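You operate a simulated robot arm through the tools that you are given. There is no shell and no other tool. Be economical: measure what you need, move in short steps, check, and stop when the job is done.

The job below is to be done with a simulated robot arm. You get a single attempt, and the scene is never put back.

JOB
Latch the docked pump, prove it to 50 mbar, vent, free the latch and stand it in PASS.

Only the result counts: the job must be done as asked and must still hold three seconds after the hand-in. Knocking over, shifting, dropping, spilling or breaking anything else fails it.

ROBOT AND FRAMES
A 7-joint arm with a two-finger parallel gripper, fixed in place. Base frame: the origin is at the foot of the arm, x ahead of it, y to its left, z up; the work surface is at about z = 874. Readings come in mm, rad, newtons and seconds.
With the tool pointing down near the work surface it reaches from about 300 to 700 mm from the base axis. Its first joint turns from -1.152 to 1.152 rad. Payload 1.57 kg.
The tool frame sits at the grasp point between the pads (the TCP): z along the fingers, y along the line on which they close. The tips reach 30 mm beyond it. The gripper opens to 110 mm. The fingers are 24 mm wide and 12 mm thick; the gripper's body (48 by 112 mm) begins 78 mm behind the TCP.
Orientation is that of the tool frame in the base frame, as a unit quaternion [x, y, z, w]. With the fingers straight down and closing along the base's y, the tool's x points along the base's -x, its y along +y and its z along -z.

CONTROLS
- The arm moves only by the tool nudge_tool. Its argument "moves" is a list of rows, each an object (a shift or turn left out is 0, a gripper value left out holds the last) with "turn": the turn, a rotation vector about the tool's x, y, z in units of 60 degrees (1.0 is 60 degrees), a list of three; "offset": the shift along the tool's x, y, z in units of 250 mm (1.0 is 250 mm), a list of three; "hand": the gripper command, from -1 (shut) to 1 (fully open), values between in proportion. In form: [{"turn": [ax, ay, az], "offset": [x, y, z], "hand": hand}, ...]. A call has 1 to 12 rows; each row is the pose to reach, as a shift and turn from the pose commanded when the call began, along the tool's axes at that moment. A call with a number of a shift or a turn outside -1 to 1 is refused whole. Each row takes 0.2 s and may step no farther than 50 mm and 0.15 rad from the row before; otherwise, or with a gripper value out of range, the whole call is refused. A pose out of reach is approached as far as the arm can. The call stops where the force on the tool passes 90 N (or 10 N more than at its start, if that is more) or the arm is blocked; 0.2 s more then pass. Each finger travels about 108 mm/s and halts on what it meets, pressing with about 43 N; the grip force reading is that of the motor and also rises with nothing between the fingers. The clock runs only during rows and for 0.2 s after the last one: add rows that repeat a pose to give the fingers time. It gives the time, the measured TCP pose, the force on the tool (base axes), the opening and the grip force at its end, in the units of the frame above (readings bear some noise).
- Cameras (640 x 400 px; columns grow to the right, rows downward): "scene" is fixed at [158.3, -384.9, 1412.3]; the picture's right is [0.85, -0.52, 0.00], its down [-0.26, -0.42, -0.87] and it looks along [0.45, 0.74, -0.49] (base axes); focal length 233 px, centre (320, 200). "wrist" rides on the gripper at [-36, 0, -80] in the tool frame; the picture's right is [0.00, -1.00, 0.00], its down [0.97, 0.00, -0.24] and it looks along [0.24, 0.00, 0.97] (tool axes); focal length 218 px, centre (320, 200). There is no depth. A picture from a camera that has moved, and an enlarged one, comes with that camera's place and axes in the base frame and with its lens.
- get_image(camera): a new picture of that camera. It takes no simulated time.
- zoom(camera, box): a new picture of the part [left, top, right, bottom] of that camera's present view, enlarged. It takes no simulated time.
- sign_off(): hands the job in; it is judged then, once.

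Go step by step. Nothing tells you positions but the pictures and the camera data: compare them with the known pose of the tool, close in by small moves and look again before you grip or let go. The budget is 120 turns and 64 pictures, counting those below and the enlarged ones. Unless the task says otherwise, let go and move clear before handing in, and close with one line.

The tools are called after "Emit:" as name(argument=value, ...) on one line, values as JSON. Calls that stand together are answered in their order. nudge_tool: Moves the arm, as the interface text tells. Its arguments: {"type":"object","properties":{"moves":{"type":"array"}},"required":["moves"]} The other tools are called the same way: get_image (camera) takes a picture; zoom (camera, box) takes an enlarged picture of a part of a camera's view; sign_off () hands the job in.

At the start:

```text
time: 0.0
tcp_pos: [311.3, -120.4, 1308.4]
tool_rot: [0.0, 1.0, 0.0, 0.0]
ft_force: [-0.5, 0.2, 0.0]
gripper_width: 109.8
finger_force: 0.0
```

scene: 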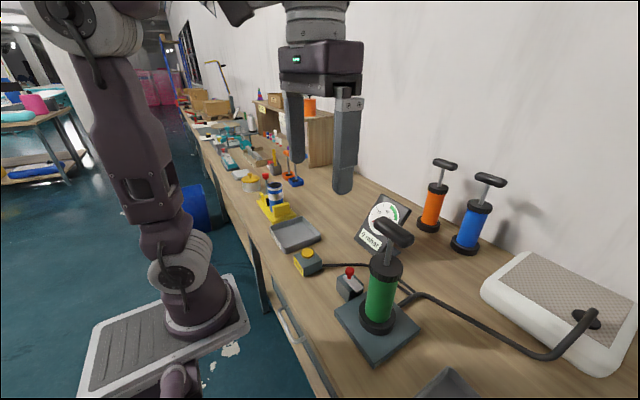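
wrist: 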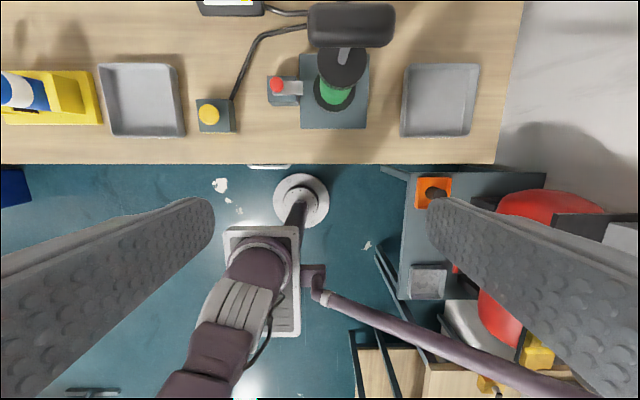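

I see a green pump standing on a grey dock with a red-knobbed lever beside it, a yellow button box, a gauge and two trays. I'll zoom in to read the labels.

Emit:
zoom(camera="scene", box=[260, 180, 440, 370])

Emit:
zoom(camera="wrist", box=[80, 0, 500, 170])

```text
2.11 times, centred on (350, 275) of scene
camera zoom: at [158.3, -384.9, 1412.3], right [0.85, -0.52, 0.0], down [-0.26, -0.42, -0.87], along [0.45, 0.74, -0.49], focal length 490 px, centre (257, 42)
```

zoom: 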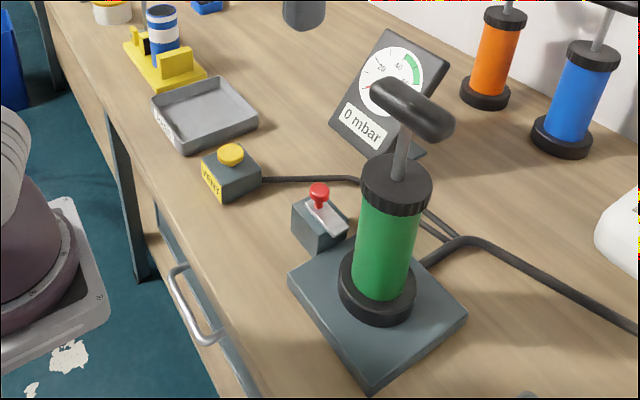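

```text
1.52 times, centred on (290, 85) of wrist
camera zoom: at [347.7, -120.4, 1388.8], right [0.0, -1.0, 0.0], down [-0.97, 0.0, 0.24], along [-0.24, 0.0, -0.97], focal length 333 px, centre (366, 375)
```

zoom: 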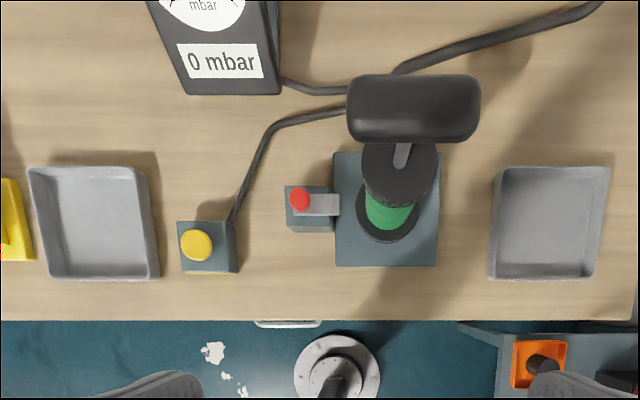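

The dock is near (459, -149), the lever near (462, -38), the vent near (409, 105), and the trays near (445, 269) and (445, -382). Next I need to see the tray labels.

Emit:
zoom(camera="scene", box=[265, 210, 325, 280])

Emit:
zoom(camera="scene", box=[340, 190, 420, 260])

Emit:
zoom(camera="scene", box=[380, 340, 500, 400])

```text
5.71 times, centred on (295, 245) of scene
camera zoom: at [158.3, -384.9, 1412.3], right [0.85, -0.52, 0.0], down [-0.26, -0.42, -0.87], along [0.45, 0.74, -0.49], focal length 1331 px, centre (463, -57)
```

zoom: 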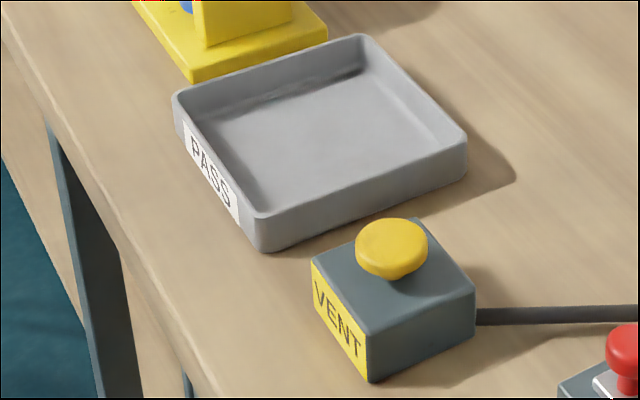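

```text
5.71 times, centred on (380, 225) of scene
camera zoom: at [158.3, -384.9, 1412.3], right [0.85, -0.52, 0.0], down [-0.26, -0.42, -0.87], along [0.45, 0.74, -0.49], focal length 1331 px, centre (-23, 57)
```

zoom: 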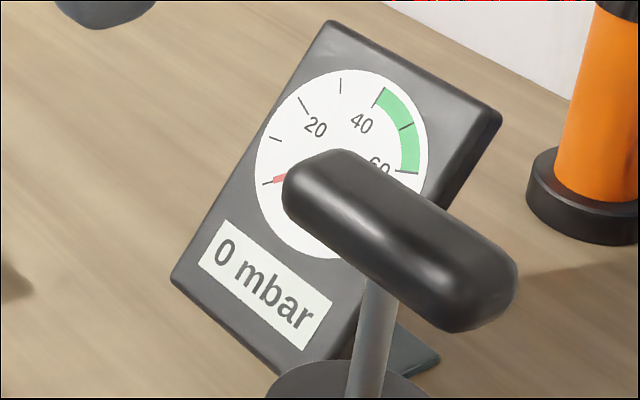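

```text
5.33 times, centred on (440, 370) of scene
camera zoom: at [158.3, -384.9, 1412.3], right [0.85, -0.52, 0.0], down [-0.26, -0.42, -0.87], along [0.45, 0.74, -0.49], focal length 1242 px, centre (-320, -707)
```

zoom: 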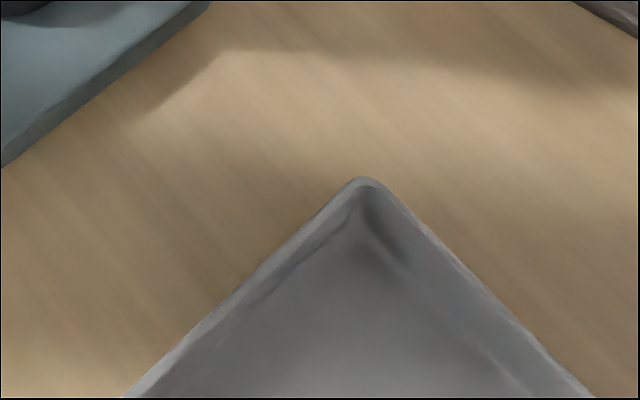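

PASS is the left tray (y ≈ 269) and the gauge's green zone is about 45–60. I need to see how the latch moves.

Emit:
zoom(camera="scene", box=[325, 255, 425, 365])

Emit:
zoom(camera="wrist", box=[250, 30, 390, 140])

```text
3.64 times, centred on (375, 310) of scene
camera zoom: at [158.3, -384.9, 1412.3], right [0.85, -0.52, 0.0], down [-0.26, -0.42, -0.87], along [0.45, 0.74, -0.49], focal length 847 px, centre (120, -200)
```

zoom: 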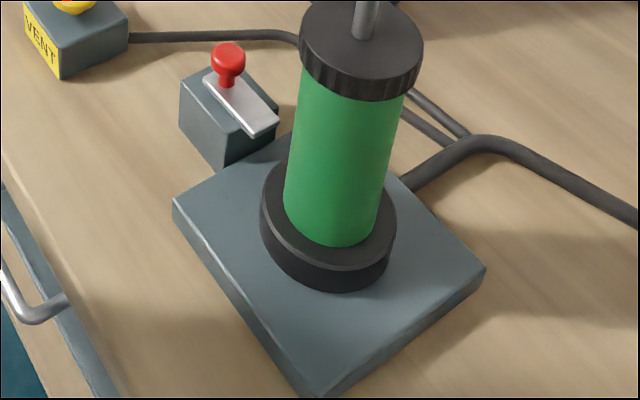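

```text
3.64 times, centred on (320, 85) of wrist
camera zoom: at [347.7, -120.4, 1388.8], right [0.0, -1.0, 0.0], down [-0.97, 0.0, 0.24], along [-0.24, 0.0, -0.97], focal length 794 px, centre (320, 618)
```

zoom: 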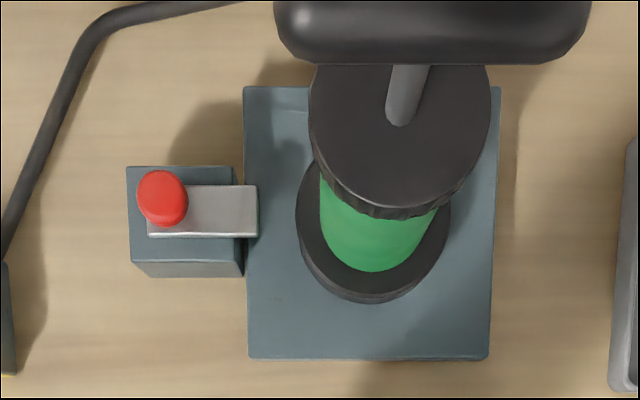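

The latch is a sliding bolt: its red knob at about (461, -38, 933) slides toward -y over the pump flange. I'll go above it at height, turning the gripper so that it closes along x.

Emit:
nudge_tool(moves=[{"turn": [0, 0, -0.13], "offset": [-0.1, 0.055, 0]}, {"turn": [0, 0, -0.26], "offset": [-0.2, 0.11, 0]}, {"turn": [0, 0, -0.39], "offset": [-0.3, 0.165, 0]}, {"turn": [0, 0, -0.52], "offset": [-0.4, 0.22, 0]}, {"turn": [0, 0, -0.65], "offset": [-0.5, 0.275, 0]}, {"turn": [0, 0, -0.75], "offset": [-0.6, 0.328, 0]}])

```text
time: 1.4
tcp_pos: [461.0, -37.5, 1307.5]
tool_rot: [-0.383, 0.924, 0.001, 0.0]
ft_force: [-0.1, 1.0, 0.0]
gripper_width: 109.8
finger_force: 0.2
```

The turn is half done and the pose is as expected. Next I'll finish the turn and lower to about z 1120.

Emit:
nudge_tool(moves=[{"turn": [0, 0, -0.13], "offset": [0, 0, 0.15]}, {"turn": [0, 0, -0.26], "offset": [0, 0, 0.3]}, {"turn": [0, 0, -0.39], "offset": [0, 0, 0.45]}, {"turn": [0, 0, -0.52], "offset": [0, 0, 0.6]}, {"turn": [0, 0, -0.65], "offset": [0, 0, 0.7]}, {"turn": [0, 0, -0.75], "offset": [0, 0, 0.75]}])

Emit:
get_image(camera="wrist")

Emit:
get_image(camera="scene")

```text
time: 2.8
tcp_pos: [459.3, -38.4, 1121.7]
tool_rot: [0.708, -0.707, 0.001, -0.001]
ft_force: [-0.3, 0.4, -0.9]
gripper_width: 110.2
finger_force: 0.1
```

```text
54 pictures are left
camera wrist: at [461.2, -2.4, 1201.2], right [1.0, 0.0, 0.0], down [0.0, -0.97, 0.24], along [0.0, -0.24, -0.97], focal length 218 px, centre (320, 200)
```

wrist: 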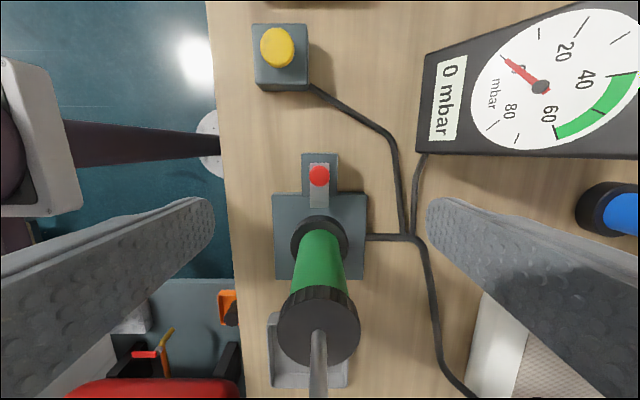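

```text
53 pictures are left
```

scene: 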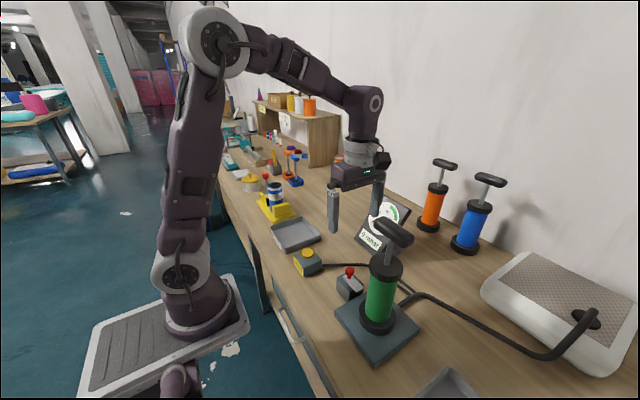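

The view agrees with my estimate of the knob position. I'll tilt the wrist about 17° away from the pump handle and go down to just above the knob with the gripper part open.

Emit:
nudge_tool(moves=[{"turn": [0, 0.1, 0], "offset": [0, 0, 0.15], "hand": 0.1}, {"turn": [0, 0.2, 0], "offset": [0, 0, 0.3], "hand": 0.1}, {"turn": [0, 0.286, 0], "offset": [0, 0, 0.4], "hand": 0.1}, {"turn": [0, 0.286, 0], "offset": [0, 0, 0.5], "hand": 0.1}, {"turn": [0, 0.286, 0], "offset": [0, 0, 0.58], "hand": 0.1}, {"turn": [0, 0.286, 0], "offset": [0, 0, 0.58], "hand": 0.1}])

Emit:
get_image(camera="wrist")

Emit:
zoom(camera="scene", box=[290, 160, 440, 340])

```text
time: 4.2
tcp_pos: [461.4, -38.8, 975.7]
tool_rot: [0.699, -0.699, 0.106, 0.105]
ft_force: [0.2, 0.4, 0.1]
gripper_width: 60.4
finger_force: 0.0
```

```text
52 pictures are left
camera wrist: at [461.7, 19.7, 1041.4], right [1.0, 0.0, 0.0], down [0.0, -0.86, 0.52], along [0.0, -0.52, -0.86], focal length 218 px, centre (320, 200)
```

wrist: 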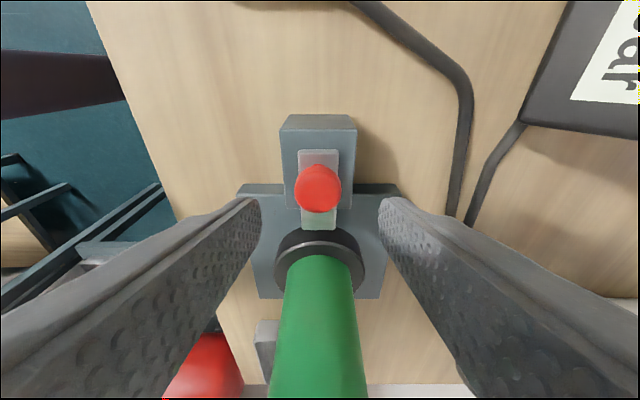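

```text
2.22 times, centred on (365, 250) of scene
camera zoom: at [158.3, -384.9, 1412.3], right [0.85, -0.52, 0.0], down [-0.26, -0.42, -0.87], along [0.45, 0.74, -0.49], focal length 518 px, centre (220, 89)
```

zoom: 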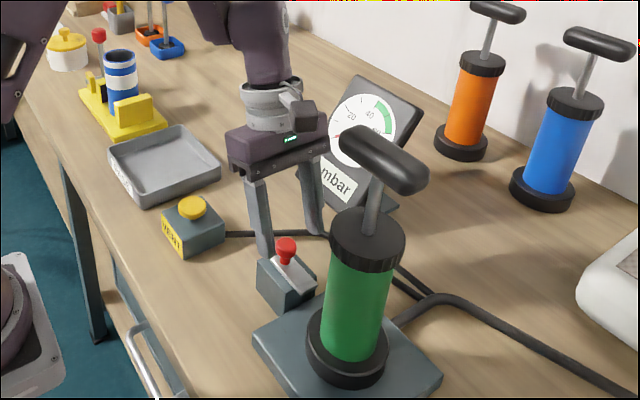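

The knob is centred at (460.5, -38, 933). I'll lower so the fingertips straddle it above the bolt, then close.

Emit:
nudge_tool(moves=[{"offset": [-0.05, 0, 0.035], "hand": 0.1}, {"offset": [-0.05, 0, 0.068], "hand": 0.1}, {"offset": [-0.05, 0, 0.068], "hand": -1}, {"offset": [-0.05, 0, 0.068], "hand": -1}, {"offset": [-0.05, 0, 0.068], "hand": -1}])

Emit:
get_image(camera="wrist")

```text
time: 5.4
tcp_pos: [460.2, -31.6, 955.6]
tool_rot: [-0.699, 0.7, -0.105, -0.107]
ft_force: [-12.3, 1.0, 1.2]
gripper_width: 25.0
finger_force: 36.2
```

```text
50 pictures are left
camera wrist: at [460.9, 26.5, 1021.6], right [1.0, 0.0, 0.0], down [0.0, -0.86, 0.52], along [0.0, -0.52, -0.86], focal length 218 px, centre (320, 200)
```

wrist: 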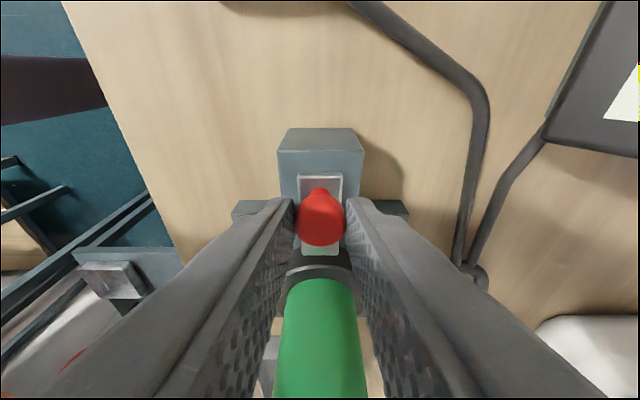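

The knob is gripped (25 mm opening). I'll slide it toward the pump (-y) and watch the force.

Emit:
nudge_tool(moves=[{"offset": [0.019, 0, 0.0059], "hand": -1}, {"offset": [0.038, 0, 0.0118], "hand": -1}, {"offset": [0.057, 0, 0.0178], "hand": -1}, {"offset": [0.076, 0, 0.0237], "hand": -1}])

Emit:
get_image(camera="wrist")

```text
time: 6.4
tcp_pos: [461.4, -50.4, 954.9]
tool_rot: [0.699, -0.699, 0.104, 0.106]
ft_force: [-17.0, 2.2, -23.2]
gripper_width: 24.9
finger_force: 36.6
```

```text
49 pictures are left
camera wrist: at [460.9, 6.7, 1021.8], right [1.0, 0.0, 0.0], down [0.0, -0.86, 0.52], along [0.0, -0.52, -0.86], focal length 218 px, centre (320, 200)
```

wrist: 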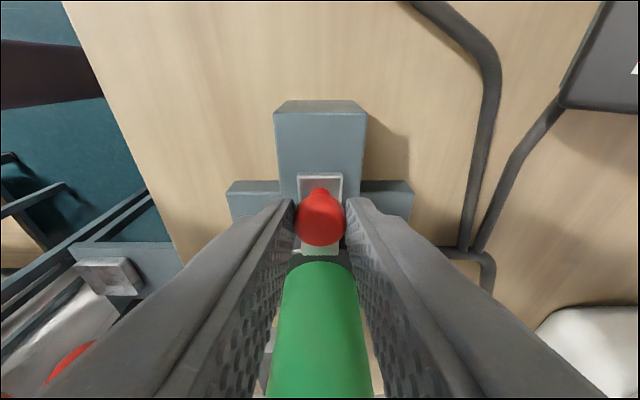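

The bolt slides with the knob. Continuing in small steps toward its stop.

Emit:
nudge_tool(moves=[{"offset": [0.0152, 0, 0.0043], "hand": -1}, {"offset": [0.0305, 0, 0.009], "hand": -1}, {"offset": [0.0458, 0, 0.0137], "hand": -1}])

Emit:
get_image(camera="wrist")

Emit:
zoom(camera="scene", box=[310, 200, 430, 340])

```text
time: 7.2
tcp_pos: [460.1, -60.6, 955.4]
tool_rot: [0.699, -0.699, 0.105, 0.106]
ft_force: [-23.7, 13.8, -21.7]
gripper_width: 24.7
finger_force: 36.4
```

```text
48 pictures are left
camera wrist: at [460.7, -3.9, 1022.0], right [1.0, 0.0, 0.0], down [0.0, -0.86, 0.51], along [0.0, -0.51, -0.86], focal length 218 px, centre (320, 200)
```

wrist: 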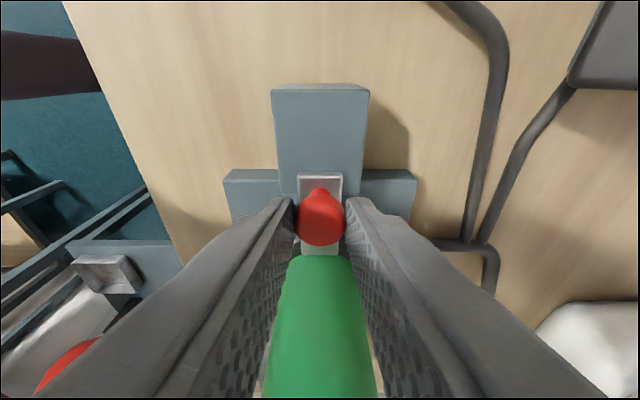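

```text
2.86 times, centred on (370, 270) of scene
camera zoom: at [158.0, -384.6, 1412.4], right [0.85, -0.52, 0.0], down [-0.26, -0.42, -0.87], along [0.45, 0.74, -0.49], focal length 666 px, centre (177, 0)
```

zoom: 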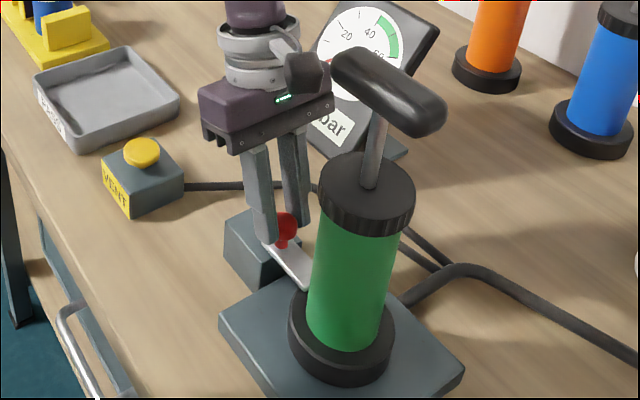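

The bolt has moved about 29 mm and y resistance is rising, perhaps the stop. I'll push a few mm more to confirm.

Emit:
nudge_tool(moves=[{"offset": [0.0115, 0, 0.0035], "hand": -1}, {"offset": [0.019, 0, 0.006], "hand": -1}])

Emit:
zoom(camera="wrist", box=[240, 140, 400, 300])

```text
time: 7.8
tcp_pos: [459.7, -66.5, 956.1]
tool_rot: [0.7, -0.699, 0.105, 0.106]
ft_force: [-28.7, 33.9, 0.9]
gripper_width: 25.2
finger_force: 36.7
```

```text
2.50 times, centred on (320, 220) of wrist
camera zoom: at [460.7, -8.4, 1022.4], right [1.0, 0.0, 0.0], down [0.0, -0.86, 0.51], along [0.0, -0.51, -0.86], focal length 546 px, centre (320, 150)
```

zoom: 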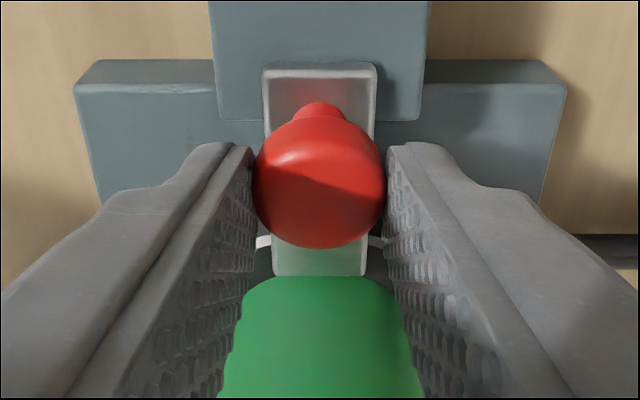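

The force rose to 34 N and the knob seems slightly slipped in the pads, so it looks to be at the stop. I'll open and back up to inspect.

Emit:
nudge_tool(moves=[{"offset": [0, 0, 0], "hand": 0.1}, {"offset": [0, 0, 0], "hand": 0.1}, {"offset": [0, 0, -0.1], "hand": 0.1}, {"offset": [0, 0, -0.25], "hand": 0.1}, {"offset": [0, 0, -0.4], "hand": 0.1}])

Emit:
get_image(camera="wrist")

Emit:
zoom(camera="scene", box=[310, 200, 430, 340])

```text
time: 9.0
tcp_pos: [460.7, -38.8, 1051.9]
tool_rot: [-0.699, 0.699, -0.105, -0.106]
ft_force: [-1.2, -0.8, 0.3]
gripper_width: 60.3
finger_force: 0.1
```

```text
45 pictures are left
camera wrist: at [461.1, 19.3, 1117.9], right [1.0, 0.0, 0.0], down [0.0, -0.86, 0.52], along [0.0, -0.52, -0.86], focal length 218 px, centre (320, 200)
```

wrist: 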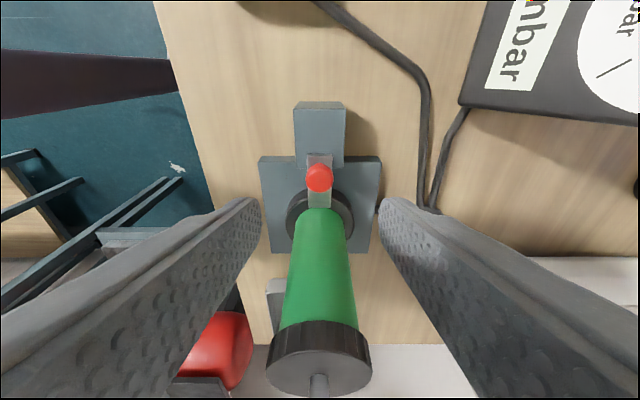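

```text
2.86 times, centred on (370, 270) of scene
camera zoom: at [158.3, -384.9, 1412.3], right [0.85, -0.52, 0.0], down [-0.26, -0.42, -0.87], along [0.45, 0.74, -0.49], focal length 666 px, centre (177, 0)
```

zoom: 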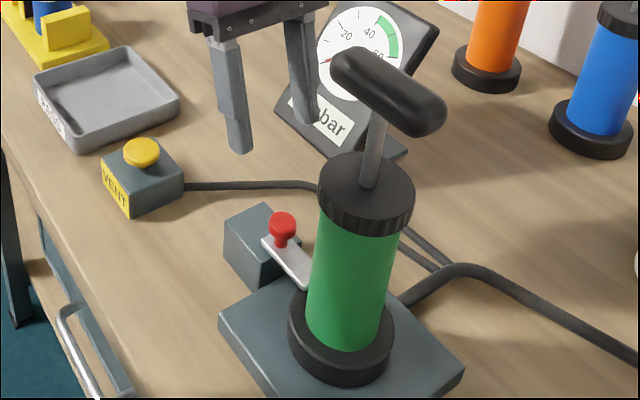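

The bolt plate now lies over the flange, with the knob at y ≈ -67.5. Next I'll go up, take out the tilt and move over the handle at about (457, -152).

Emit:
nudge_tool(moves=[{"offset": [0.045, 0, -0.145], "hand": 0.4}, {"offset": [0.09, 0, -0.29], "hand": 0.4}, {"offset": [0.135, 0, -0.435], "hand": 0.4}, {"offset": [0.18, 0, -0.58], "hand": 0.4}, {"offset": [0.225, 0, -0.726], "hand": 0.4, "turn": [0, -0.1, 0]}, {"offset": [0.369, 0, -0.681], "hand": 0.4, "turn": [0, -0.2, 0]}, {"offset": [0.513, 0, -0.636], "hand": 0.4, "turn": [0, -0.286, 0]}, {"offset": [0.656, 0, -0.592], "hand": 0.4, "turn": [0, -0.286, 0]}])

Emit:
get_image(camera="wrist")

Emit:
get_image(camera="scene")

```text
time: 10.8
tcp_pos: [461.2, -152.3, 1242.5]
tool_rot: [0.707, -0.707, -0.001, -0.001]
ft_force: [-0.3, 0.0, -0.2]
gripper_width: 77.2
finger_force: 0.0
```

```text
43 pictures are left
camera wrist: at [461.4, -116.1, 1322.4], right [1.0, 0.0, 0.0], down [0.0, -0.97, 0.24], along [0.0, -0.24, -0.97], focal length 218 px, centre (320, 200)
```

wrist: 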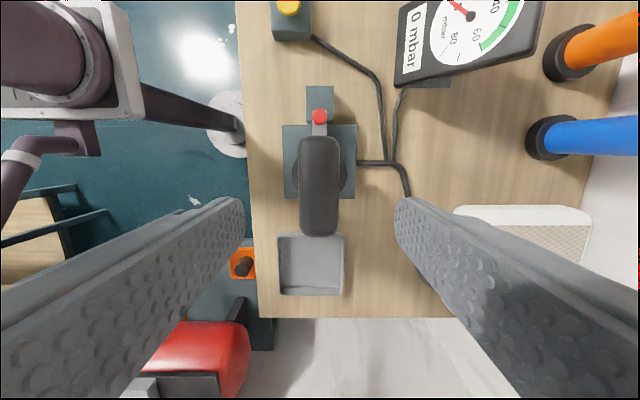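

```text
42 pictures are left
```

scene: 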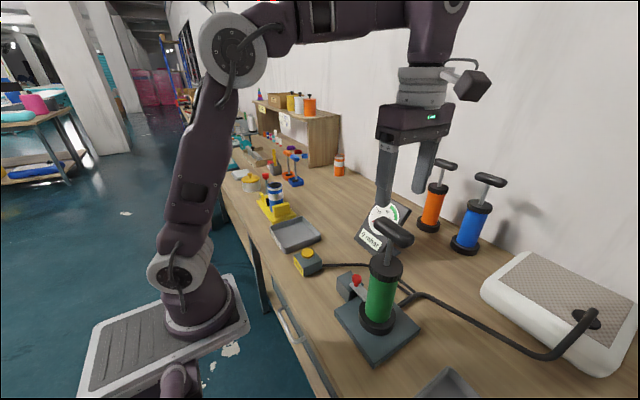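

The handle bar lies along y, centred at about (460.5, -148, 1150) and about 30 mm thick. I'll straddle it and close.

Emit:
nudge_tool(moves=[{"offset": [-0.016, 0, 0.1], "hand": 0.4}, {"offset": [-0.016, 0, 0.2], "hand": 0.4}, {"offset": [-0.016, 0, 0.31], "hand": 0.4}])

Emit:
get_image(camera="scene")

Emit:
zoom(camera="scene", box=[330, 160, 450, 300])

```text
time: 11.6
tcp_pos: [461.0, -147.8, 1164.3]
tool_rot: [0.707, -0.707, 0.0, 0.0]
ft_force: [0.2, 0.2, -0.4]
gripper_width: 76.9
finger_force: 0.1
```

```text
41 pictures are left
```

scene: 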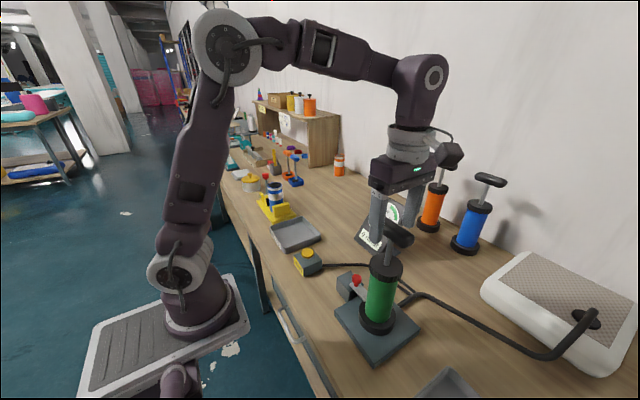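

```text
2.86 times, centred on (390, 230) of scene
camera zoom: at [158.3, -384.9, 1412.3], right [0.85, -0.52, 0.0], down [-0.26, -0.42, -0.87], along [0.45, 0.74, -0.49], focal length 666 px, centre (120, 114)
```

zoom: 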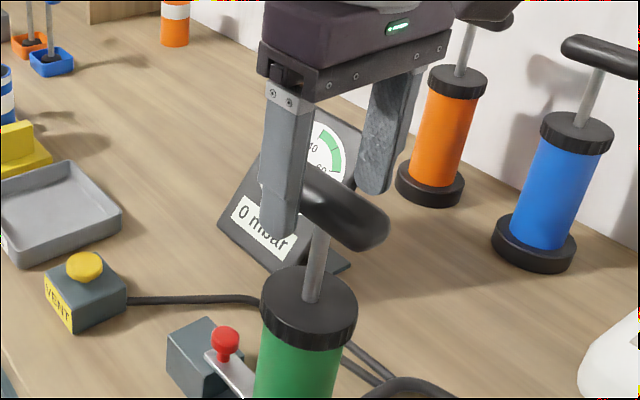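

The fingers straddle the bar and the digital readout stays visible from the scene camera. I'll close on the bar slightly higher so the tips don't protrude.

Emit:
nudge_tool(moves=[{"offset": [0, 0, -0.016], "hand": -1}, {"offset": [0, 0, -0.016], "hand": -1}, {"offset": [0, 0, -0.016], "hand": -1}, {"offset": [0, 0, -0.016], "hand": -1}])

```text
time: 12.6
tcp_pos: [461.4, -146.3, 1167.4]
tool_rot: [-0.707, 0.707, 0.001, -0.001]
ft_force: [0.0, 0.9, 0.7]
gripper_width: 33.0
finger_force: 40.8
```

The bar is gripped at 33 mm. I'll make a partial downstroke of 30 mm and read the gauge.

Emit:
nudge_tool(moves=[{"offset": [0, 0, 0.04], "hand": -1}, {"offset": [0, 0, 0.08], "hand": -1}, {"offset": [0, 0, 0.12], "hand": -1}])

Emit:
zoom(camera="scene", box=[330, 160, 450, 300])

```text
time: 13.4
tcp_pos: [461.1, -146.8, 1137.2]
tool_rot: [0.707, -0.707, 0.0, -0.001]
ft_force: [1.8, 0.9, 3.8]
gripper_width: 32.8
finger_force: 40.8
```

```text
2.86 times, centred on (390, 230) of scene
camera zoom: at [158.3, -384.9, 1412.3], right [0.85, -0.52, 0.0], down [-0.26, -0.42, -0.87], along [0.45, 0.74, -0.49], focal length 666 px, centre (120, 114)
```

zoom: 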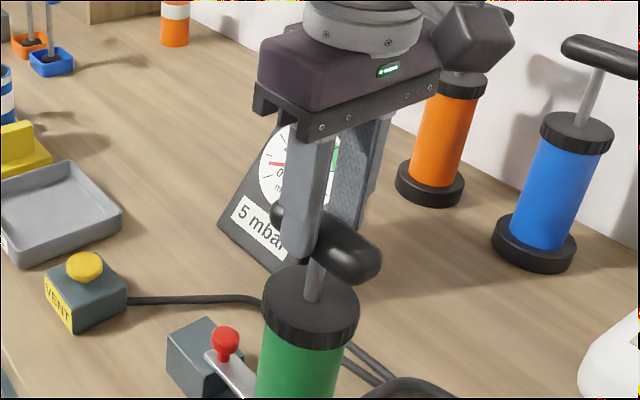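

The gauge went to 5 mbar with little resistance. Continuing down by 24 mm.

Emit:
nudge_tool(moves=[{"offset": [0, 0, 0.04], "hand": -1}, {"offset": [0, 0, 0.08], "hand": -1}, {"offset": [0, 0, 0.1], "hand": -1}])

Emit:
zoom(camera="scene", box=[330, 160, 450, 300])

```text
time: 14.2
tcp_pos: [461.7, -148.0, 1112.9]
tool_rot: [-0.707, 0.707, 0.0, 0.001]
ft_force: [1.7, 1.7, 5.7]
gripper_width: 33.0
finger_force: 41.2
```

```text
2.86 times, centred on (390, 230) of scene
camera zoom: at [158.2, -384.8, 1412.3], right [0.85, -0.52, 0.0], down [-0.26, -0.42, -0.87], along [0.45, 0.74, -0.49], focal length 666 px, centre (120, 114)
```

zoom: 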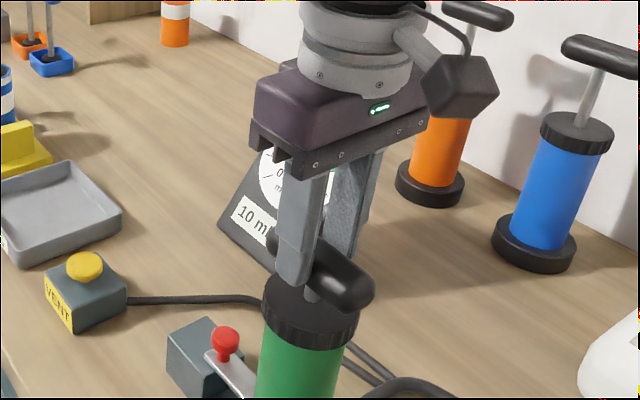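

The gauge reads 10 mbar after a 54 mm stroke. I'll pull back up to the top and check that pressure holds.

Emit:
nudge_tool(moves=[{"offset": [0, 0, -0.055], "hand": -1}, {"offset": [0, 0, -0.11], "hand": -1}, {"offset": [0, 0, -0.165], "hand": -1}, {"offset": [0, 0, -0.212], "hand": -1}])

Emit:
zoom(camera="scene", box=[330, 160, 450, 300])

```text
time: 15.2
tcp_pos: [461.2, -147.7, 1166.3]
tool_rot: [-0.707, 0.707, 0.0, 0.0]
ft_force: [0.6, -1.9, 0.6]
gripper_width: 32.8
finger_force: 40.6
```

```text
2.86 times, centred on (390, 230) of scene
camera zoom: at [158.3, -385.0, 1412.3], right [0.85, -0.52, 0.0], down [-0.26, -0.42, -0.87], along [0.45, 0.74, -0.49], focal length 666 px, centre (120, 114)
```

zoom: 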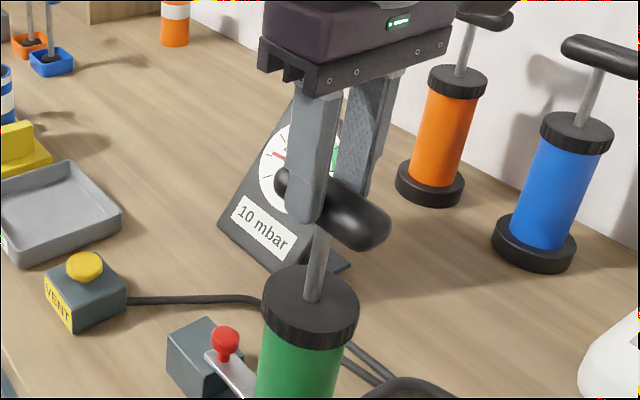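

Pressure holds at 10 mbar on the upstroke. I'll do one more full down-and-up cycle.

Emit:
nudge_tool(moves=[{"offset": [0, 0, 0.055], "hand": -1}, {"offset": [0, 0, 0.11], "hand": -1}, {"offset": [0, 0, 0.165], "hand": -1}, {"offset": [0, 0, 0.212], "hand": -1}, {"offset": [0, 0, 0.212], "hand": -1}, {"offset": [0, 0, 0.165], "hand": -1}, {"offset": [0, 0, 0.11], "hand": -1}, {"offset": [0, 0, 0.055], "hand": -1}, {"offset": [0, 0, 0], "hand": -1}, {"offset": [0, 0, 0], "hand": -1}])

Emit:
zoom(camera="scene", box=[330, 160, 450, 300])

```text
time: 17.4
tcp_pos: [461.2, -146.9, 1166.4]
tool_rot: [0.707, -0.707, 0.001, 0.0]
ft_force: [0.6, 0.1, 0.6]
gripper_width: 32.9
finger_force: 41.2
```

```text
2.86 times, centred on (390, 230) of scene
camera zoom: at [158.3, -384.9, 1412.3], right [0.85, -0.52, 0.0], down [-0.26, -0.42, -0.87], along [0.45, 0.74, -0.49], focal length 666 px, centre (120, 114)
```

zoom: 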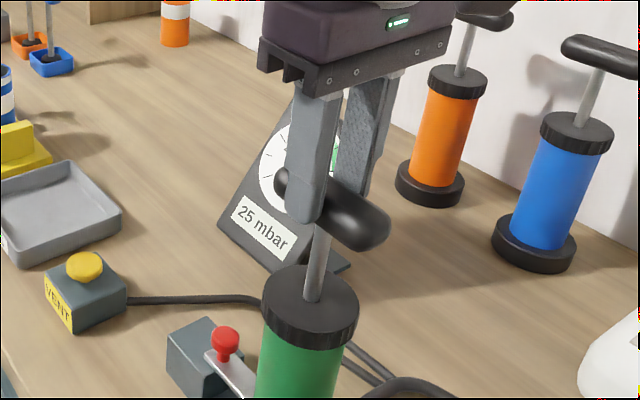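

Now 25 mbar. One more cycle, then I'll finish with a partial stroke.

Emit:
nudge_tool(moves=[{"offset": [0, 0, 0.055], "hand": -1}, {"offset": [0, 0, 0.11], "hand": -1}, {"offset": [0, 0, 0.165], "hand": -1}, {"offset": [0, 0, 0.212], "hand": -1}, {"offset": [0, 0, 0.212], "hand": -1}, {"offset": [0, 0, 0.165], "hand": -1}, {"offset": [0, 0, 0.11], "hand": -1}, {"offset": [0, 0, 0.055], "hand": -1}, {"offset": [0, 0, 0], "hand": -1}, {"offset": [0, 0, 0], "hand": -1}])

Emit:
zoom(camera="scene", box=[330, 160, 450, 300])

```text
time: 19.6
tcp_pos: [461.0, -148.8, 1165.7]
tool_rot: [-0.707, 0.708, 0.0, -0.001]
ft_force: [-0.5, 2.3, 1.0]
gripper_width: 33.0
finger_force: 41.5
```

```text
2.86 times, centred on (390, 230) of scene
camera zoom: at [158.3, -384.9, 1412.3], right [0.85, -0.52, 0.0], down [-0.26, -0.42, -0.87], along [0.45, 0.74, -0.49], focal length 666 px, centre (120, 114)
```

zoom: 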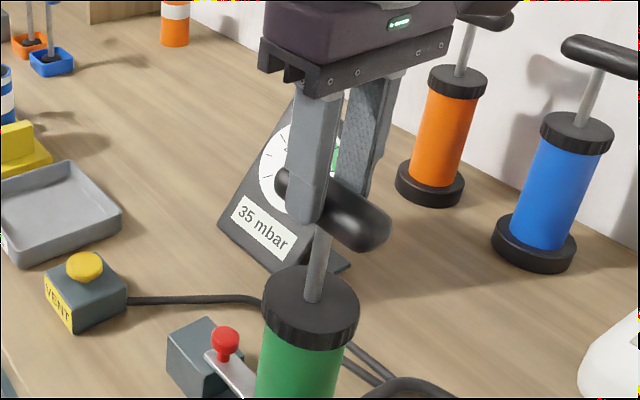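

35 mbar shown, about 12 per stroke. Now one downstroke only, then read.

Emit:
nudge_tool(moves=[{"offset": [0, 0, 0.055], "hand": -1}, {"offset": [0, 0, 0.11], "hand": -1}, {"offset": [0, 0, 0.165], "hand": -1}, {"offset": [0, 0, 0.212], "hand": -1}, {"offset": [0, 0, 0.212], "hand": -1}, {"offset": [0, 0, 0.165], "hand": -1}, {"offset": [0, 0, 0.11], "hand": -1}, {"offset": [0, 0, 0.055], "hand": -1}, {"offset": [0, 0, 0], "hand": -1}, {"offset": [0, 0, 0], "hand": -1}])

Emit:
zoom(camera="scene", box=[330, 160, 450, 300])

```text
time: 21.8
tcp_pos: [460.9, -146.5, 1166.8]
tool_rot: [0.707, -0.707, 0.0, 0.0]
ft_force: [0.6, -0.1, 1.9]
gripper_width: 32.8
finger_force: 41.6
```

```text
2.86 times, centred on (390, 230) of scene
camera zoom: at [158.3, -384.9, 1412.3], right [0.85, -0.52, 0.0], down [-0.26, -0.42, -0.87], along [0.45, 0.74, -0.49], focal length 666 px, centre (120, 114)
```

zoom: 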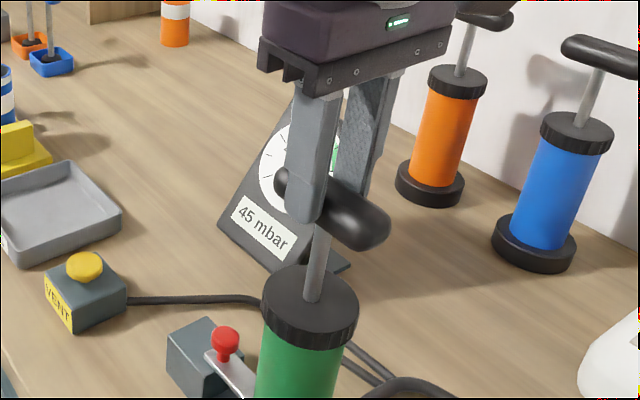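

That call was in fact a full down-and-up cycle, and the gauge shows 45. I'll press a partial stroke of about 15 mm and read.

Emit:
nudge_tool(moves=[{"offset": [0, 0, 0.03], "hand": -1}, {"offset": [0, 0, 0.06], "hand": -1}, {"offset": [0, 0, 0.06], "hand": -1}])

Emit:
zoom(camera="scene", box=[330, 160, 450, 300])

```text
time: 22.6
tcp_pos: [462.2, -147.7, 1150.4]
tool_rot: [-0.707, 0.707, 0.0, 0.001]
ft_force: [1.7, -0.5, 2.7]
gripper_width: 33.1
finger_force: 41.1
```

```text
2.86 times, centred on (390, 230) of scene
camera zoom: at [158.3, -384.9, 1412.3], right [0.85, -0.52, 0.0], down [-0.26, -0.42, -0.87], along [0.45, 0.74, -0.49], focal length 666 px, centre (120, 114)
```

zoom: 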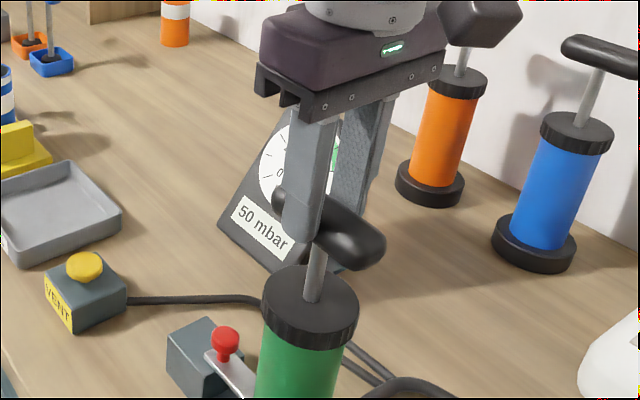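

The readout shows 50 mbar. I'll release the handle and rise to read the needle exactly from the wrist camera.

Emit:
nudge_tool(moves=[{"offset": [0, 0, 0], "hand": 0.2}, {"offset": [0, 0, 0], "hand": 0.2}, {"offset": [0, 0, -0.15], "hand": 0.2}, {"offset": [0, 0, -0.33], "hand": 0.2}, {"offset": [0, 0, -0.48], "hand": 0.2}])

Emit:
zoom(camera="wrist", box=[380, 0, 560, 100])

Emit:
zoom(camera="scene", box=[330, 180, 430, 290])

```text
time: 23.8
tcp_pos: [459.9, -147.3, 1269.7]
tool_rot: [0.707, -0.707, 0.0, 0.0]
ft_force: [-0.2, -0.2, 0.3]
gripper_width: 66.0
finger_force: 0.1
```

```text
3.56 times, centred on (470, 50) of wrist
camera zoom: at [461.0, -111.8, 1351.3], right [1.0, 0.0, 0.0], down [0.0, -0.97, 0.24], along [0.0, -0.24, -0.97], focal length 776 px, centre (-213, 733)
```

zoom: 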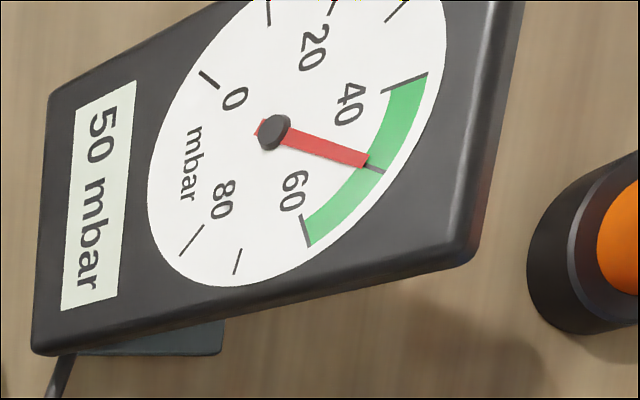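

```text
3.64 times, centred on (380, 235) of scene
camera zoom: at [158.3, -384.9, 1412.3], right [0.85, -0.52, 0.0], down [-0.26, -0.42, -0.87], along [0.45, 0.74, -0.49], focal length 847 px, centre (102, 73)
```

zoom: 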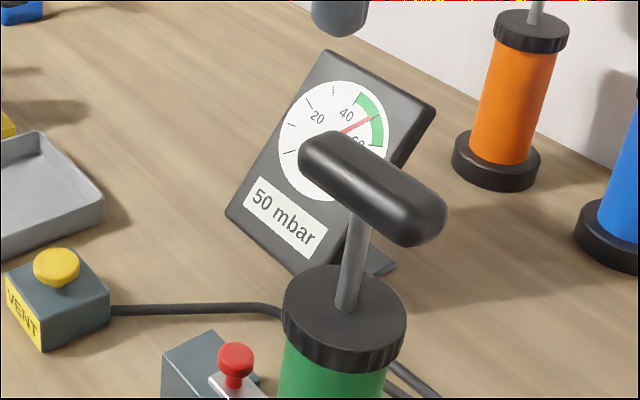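

The needle is at roughly 49.5, with green running 40–60. To be surely at 50 I'll regrip the handle and press about 5 mm more.

Emit:
nudge_tool(moves=[{"offset": [0, 0, 0.16], "hand": 0.2}, {"offset": [0, 0, 0.32], "hand": 0.2}, {"offset": [0, 0, 0.477], "hand": 0.2}, {"offset": [0, 0, 0.477], "hand": -1}, {"offset": [0, 0, 0.477], "hand": -1}, {"offset": [0, 0, 0.477], "hand": -1}, {"offset": [0, 0, 0.488], "hand": -1}, {"offset": [0, 0, 0.499], "hand": -1}, {"offset": [0, 0, 0.499], "hand": -1}])

Emit:
nudge_tool(moves=[{"offset": [0, 0, 0], "hand": 0.2}, {"offset": [0, 0, 0], "hand": 0.2}, {"offset": [0, 0, -0.17], "hand": 0.2}, {"offset": [0, 0, -0.34], "hand": 0.2}, {"offset": [0, 0, -0.5], "hand": 0.2}])

Emit:
zoom(camera="wrist", box=[380, 0, 560, 100])

```text
time: 25.8
tcp_pos: [461.1, -147.2, 1145.2]
tool_rot: [-0.707, 0.707, 0.0, 0.0]
ft_force: [2.3, -0.3, 2.5]
gripper_width: 33.4
finger_force: 41.5
```

```text
time: 27.0
tcp_pos: [461.2, -148.2, 1272.2]
tool_rot: [-0.707, 0.707, 0.0, 0.0]
ft_force: [0.3, -0.2, 0.9]
gripper_width: 66.0
finger_force: 0.1
```

```text
3.56 times, centred on (470, 50) of wrist
camera zoom: at [461.5, -112.7, 1352.0], right [1.0, 0.0, 0.0], down [0.0, -0.97, 0.24], along [0.0, -0.24, -0.97], focal length 776 px, centre (-213, 733)
```

zoom: 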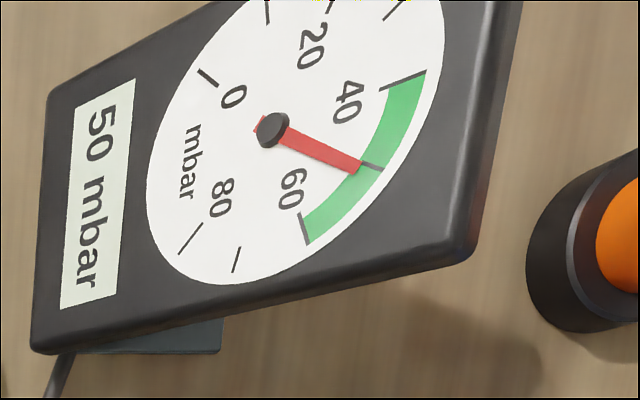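

The needle now sits just past 50. Next is venting: the yellow button is at about (412, 111, 907), so I'll move over it with fingers shut.

Emit:
nudge_tool(moves=[{"offset": [-0.18, 0.04, 0], "hand": -1}, {"offset": [-0.36, 0.08, 0], "hand": -1}, {"offset": [-0.54, 0.12, 0], "hand": -1}, {"offset": [-0.72, 0.16, 0], "hand": -1}, {"offset": [-0.9, 0.196, 0], "hand": -1}])

Emit:
nudge_tool(moves=[{"offset": [-0.068, 0, 0.15], "hand": -1}, {"offset": [-0.136, 0, 0.33], "hand": -1}, {"offset": [-0.136, 0, 0.5], "hand": -1}, {"offset": [-0.136, 0, 0.68], "hand": -1}, {"offset": [-0.136, 0, 0.85], "hand": -1}, {"offset": [-0.136, 0, 0.97], "hand": -1}])

Emit:
get_image(camera="wrist")

Emit:
get_image(camera="scene")

```text
time: 28.2
tcp_pos: [412.5, 77.4, 1272.8]
tool_rot: [-0.707, 0.707, 0.0, 0.0]
ft_force: [-0.9, 0.9, -0.1]
gripper_width: 0.1
finger_force: 21.1
```

```text
time: 29.6
tcp_pos: [410.5, 112.1, 1028.2]
tool_rot: [0.708, -0.707, 0.0, 0.0]
ft_force: [0.3, 1.0, 0.0]
gripper_width: 0.2
finger_force: 21.6
```

```text
29 pictures are left
camera wrist: at [412.5, 147.2, 1108.6], right [1.0, 0.0, 0.0], down [0.0, -0.97, 0.24], along [0.0, -0.24, -0.97], focal length 218 px, centre (320, 200)
```

wrist: 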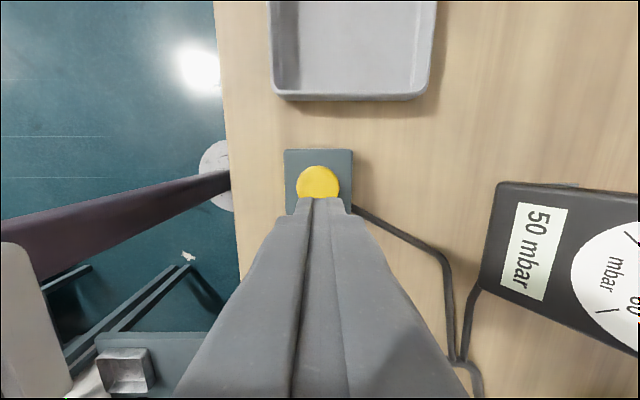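

```text
28 pictures are left
```

scene: 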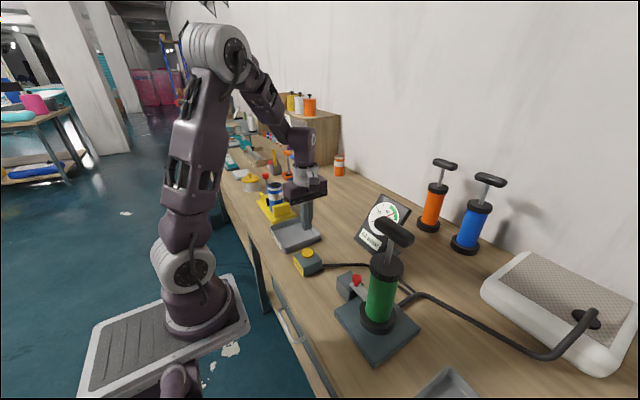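

The fingertips are right above the button. I'll go down to just above it, then press in small steps.

Emit:
nudge_tool(moves=[{"offset": [0, 0, 0.16], "hand": -1}, {"offset": [0, 0, 0.31], "hand": -1}, {"offset": [0, 0, 0.33], "hand": -1}, {"offset": [0, 0, 0.345], "hand": -1}])

Emit:
get_image(camera="wrist")

```text
time: 30.6
tcp_pos: [411.4, 111.7, 943.1]
tool_rot: [-0.706, 0.708, 0.0, 0.0]
ft_force: [-0.6, -0.2, 1.0]
gripper_width: 0.1
finger_force: 21.4
```

```text
27 pictures are left
camera wrist: at [412.5, 147.4, 1022.6], right [1.0, 0.0, 0.0], down [0.0, -0.97, 0.24], along [0.0, -0.24, -0.97], focal length 218 px, centre (320, 200)
```

wrist: 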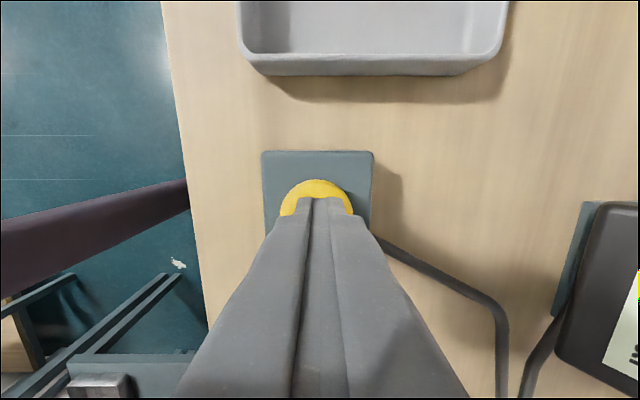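

Aligned over the button with no contact yet. Pressing by small steps.

Emit:
nudge_tool(moves=[{"offset": [0, 0, 0.012], "hand": -1}, {"offset": [0, 0, 0.024], "hand": -1}, {"offset": [0, 0, 0.036], "hand": -1}])

Emit:
zoom(camera="scene", box=[285, 190, 425, 290])

```text
time: 31.4
tcp_pos: [412.5, 111.8, 932.9]
tool_rot: [-0.707, 0.708, 0.0, 0.0]
ft_force: [1.3, 1.7, 2.8]
gripper_width: 0.1
finger_force: 21.7
```

```text
4.00 times, centred on (355, 240) of scene
camera zoom: at [158.3, -384.9, 1412.3], right [0.85, -0.52, 0.0], down [-0.26, -0.42, -0.87], along [0.45, 0.74, -0.49], focal length 932 px, centre (180, 40)
```

zoom: 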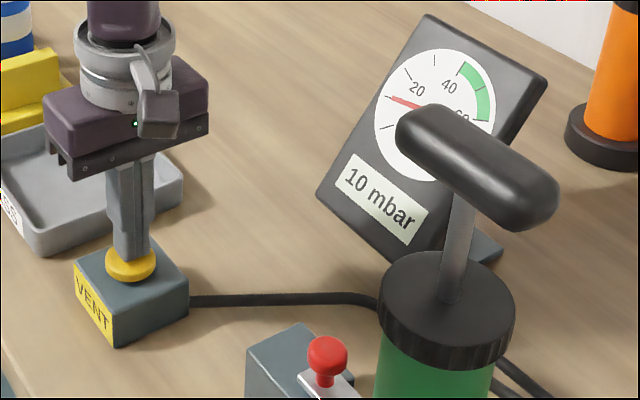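

It is venting: the gauge has fallen to 10 mbar. I'll hold the button until it reaches 0.

Emit:
nudge_tool(moves=[{"offset": [0, 0, 0.006], "hand": -1}, {"offset": [0, 0, 0.006], "hand": -1}, {"offset": [0, 0, 0.006], "hand": -1}, {"offset": [0, 0, 0.006], "hand": -1}, {"offset": [0, 0, 0.006], "hand": -1}])

Emit:
zoom(camera="scene", box=[285, 190, 425, 290])

```text
time: 32.6
tcp_pos: [413.4, 111.9, 932.2]
tool_rot: [-0.707, 0.708, -0.001, 0.0]
ft_force: [0.6, 0.0, 8.9]
gripper_width: 0.0
finger_force: 20.9
```

```text
4.00 times, centred on (355, 240) of scene
camera zoom: at [158.2, -385.0, 1412.3], right [0.85, -0.52, 0.0], down [-0.26, -0.42, -0.87], along [0.45, 0.74, -0.49], focal length 932 px, centre (180, 40)
```

zoom: 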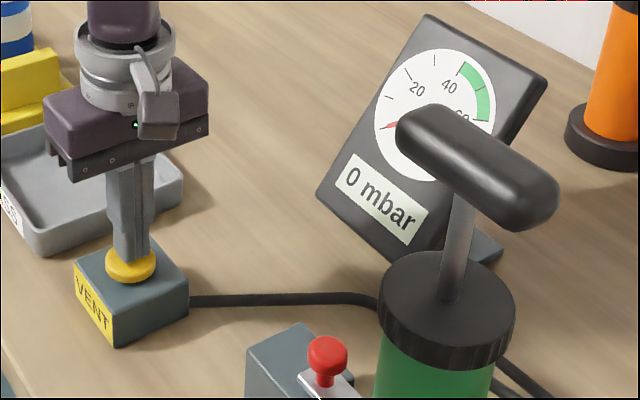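

The gauge reads 0 mbar. I'll lift off and return to above the latch knob with the same tilt as before.

Emit:
nudge_tool(moves=[{"offset": [0, 0, -0.16], "hand": -1}, {"offset": [0, 0, -0.32], "hand": -1}, {"offset": [0, 0, -0.48], "hand": 0.1}, {"offset": [0.14, -0.045, -0.48], "hand": 0.1, "turn": [0, 0.1, 0]}, {"offset": [0.29, -0.09, -0.48], "hand": 0.1, "turn": [0, 0.2, 0]}, {"offset": [0.44, -0.14, -0.48], "hand": 0.1, "turn": [0, 0.286, 0]}, {"offset": [0.58, -0.186, -0.48], "hand": 0.1, "turn": [0, 0.286, 0]}, {"offset": [0.58, -0.186, -0.48], "hand": 0.1, "turn": [0, 0.286, 0]}])

Emit:
get_image(camera="wrist")

```text
time: 34.4
tcp_pos: [459.2, -34.3, 1051.0]
tool_rot: [0.699, -0.699, 0.106, 0.106]
ft_force: [0.6, -0.9, 0.5]
gripper_width: 60.7
finger_force: 0.0
```

```text
24 pictures are left
camera wrist: at [459.3, 23.7, 1117.9], right [1.0, 0.0, 0.0], down [0.0, -0.86, 0.52], along [0.0, -0.52, -0.86], focal length 218 px, centre (320, 200)
```

wrist: 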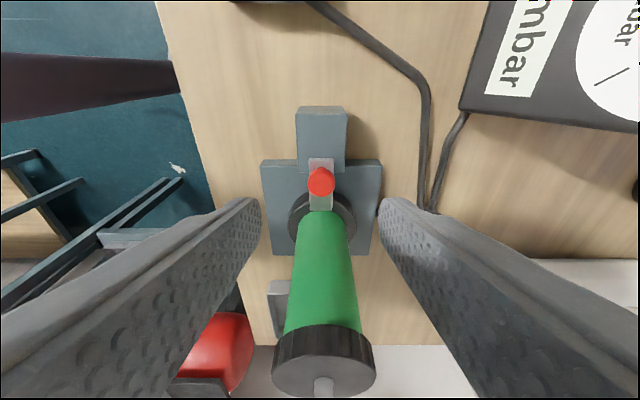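

The knob is where I left it (y ≈ -67). I'll approach along the tool axis, grip it and hold.

Emit:
nudge_tool(moves=[{"offset": [-0.01, 0, 0.15], "hand": 0.1}, {"offset": [-0.01, 0, 0.3], "hand": 0.1}, {"offset": [-0.01, 0, 0.398], "hand": 0.1}, {"offset": [-0.01, 0, 0.398], "hand": -1}, {"offset": [-0.01, 0, 0.398], "hand": -1}, {"offset": [-0.01, 0, 0.398], "hand": -1}])

```text
time: 35.8
tcp_pos: [460.0, -60.4, 954.2]
tool_rot: [0.7, -0.699, 0.106, 0.103]
ft_force: [20.9, 0.6, -12.7]
gripper_width: 24.9
finger_force: 37.1
```

Knob gripped. Sliding it back +y by about 31 mm.

Emit:
nudge_tool(moves=[{"offset": [-0.02, 0, -0.0062], "hand": -1}, {"offset": [-0.04, 0, -0.0124], "hand": -1}, {"offset": [-0.06, 0, -0.0186], "hand": -1}, {"offset": [-0.08, 0, -0.0248], "hand": -1}, {"offset": [-0.1, 0, -0.031], "hand": -1}, {"offset": [-0.12, 0, -0.0372], "hand": -1}])

Emit:
get_image(camera="wrist")

```text
time: 37.2
tcp_pos: [460.5, -29.6, 956.5]
tool_rot: [-0.699, 0.699, -0.106, -0.105]
ft_force: [34.3, -17.1, -29.3]
gripper_width: 24.7
finger_force: 36.6
```

```text
23 pictures are left
camera wrist: at [460.5, 27.5, 1022.3], right [1.0, 0.0, 0.0], down [0.0, -0.86, 0.52], along [0.0, -0.52, -0.86], focal length 218 px, centre (320, 200)
```

wrist: 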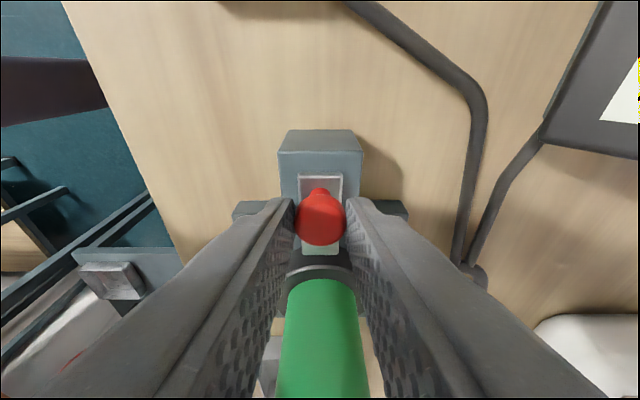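

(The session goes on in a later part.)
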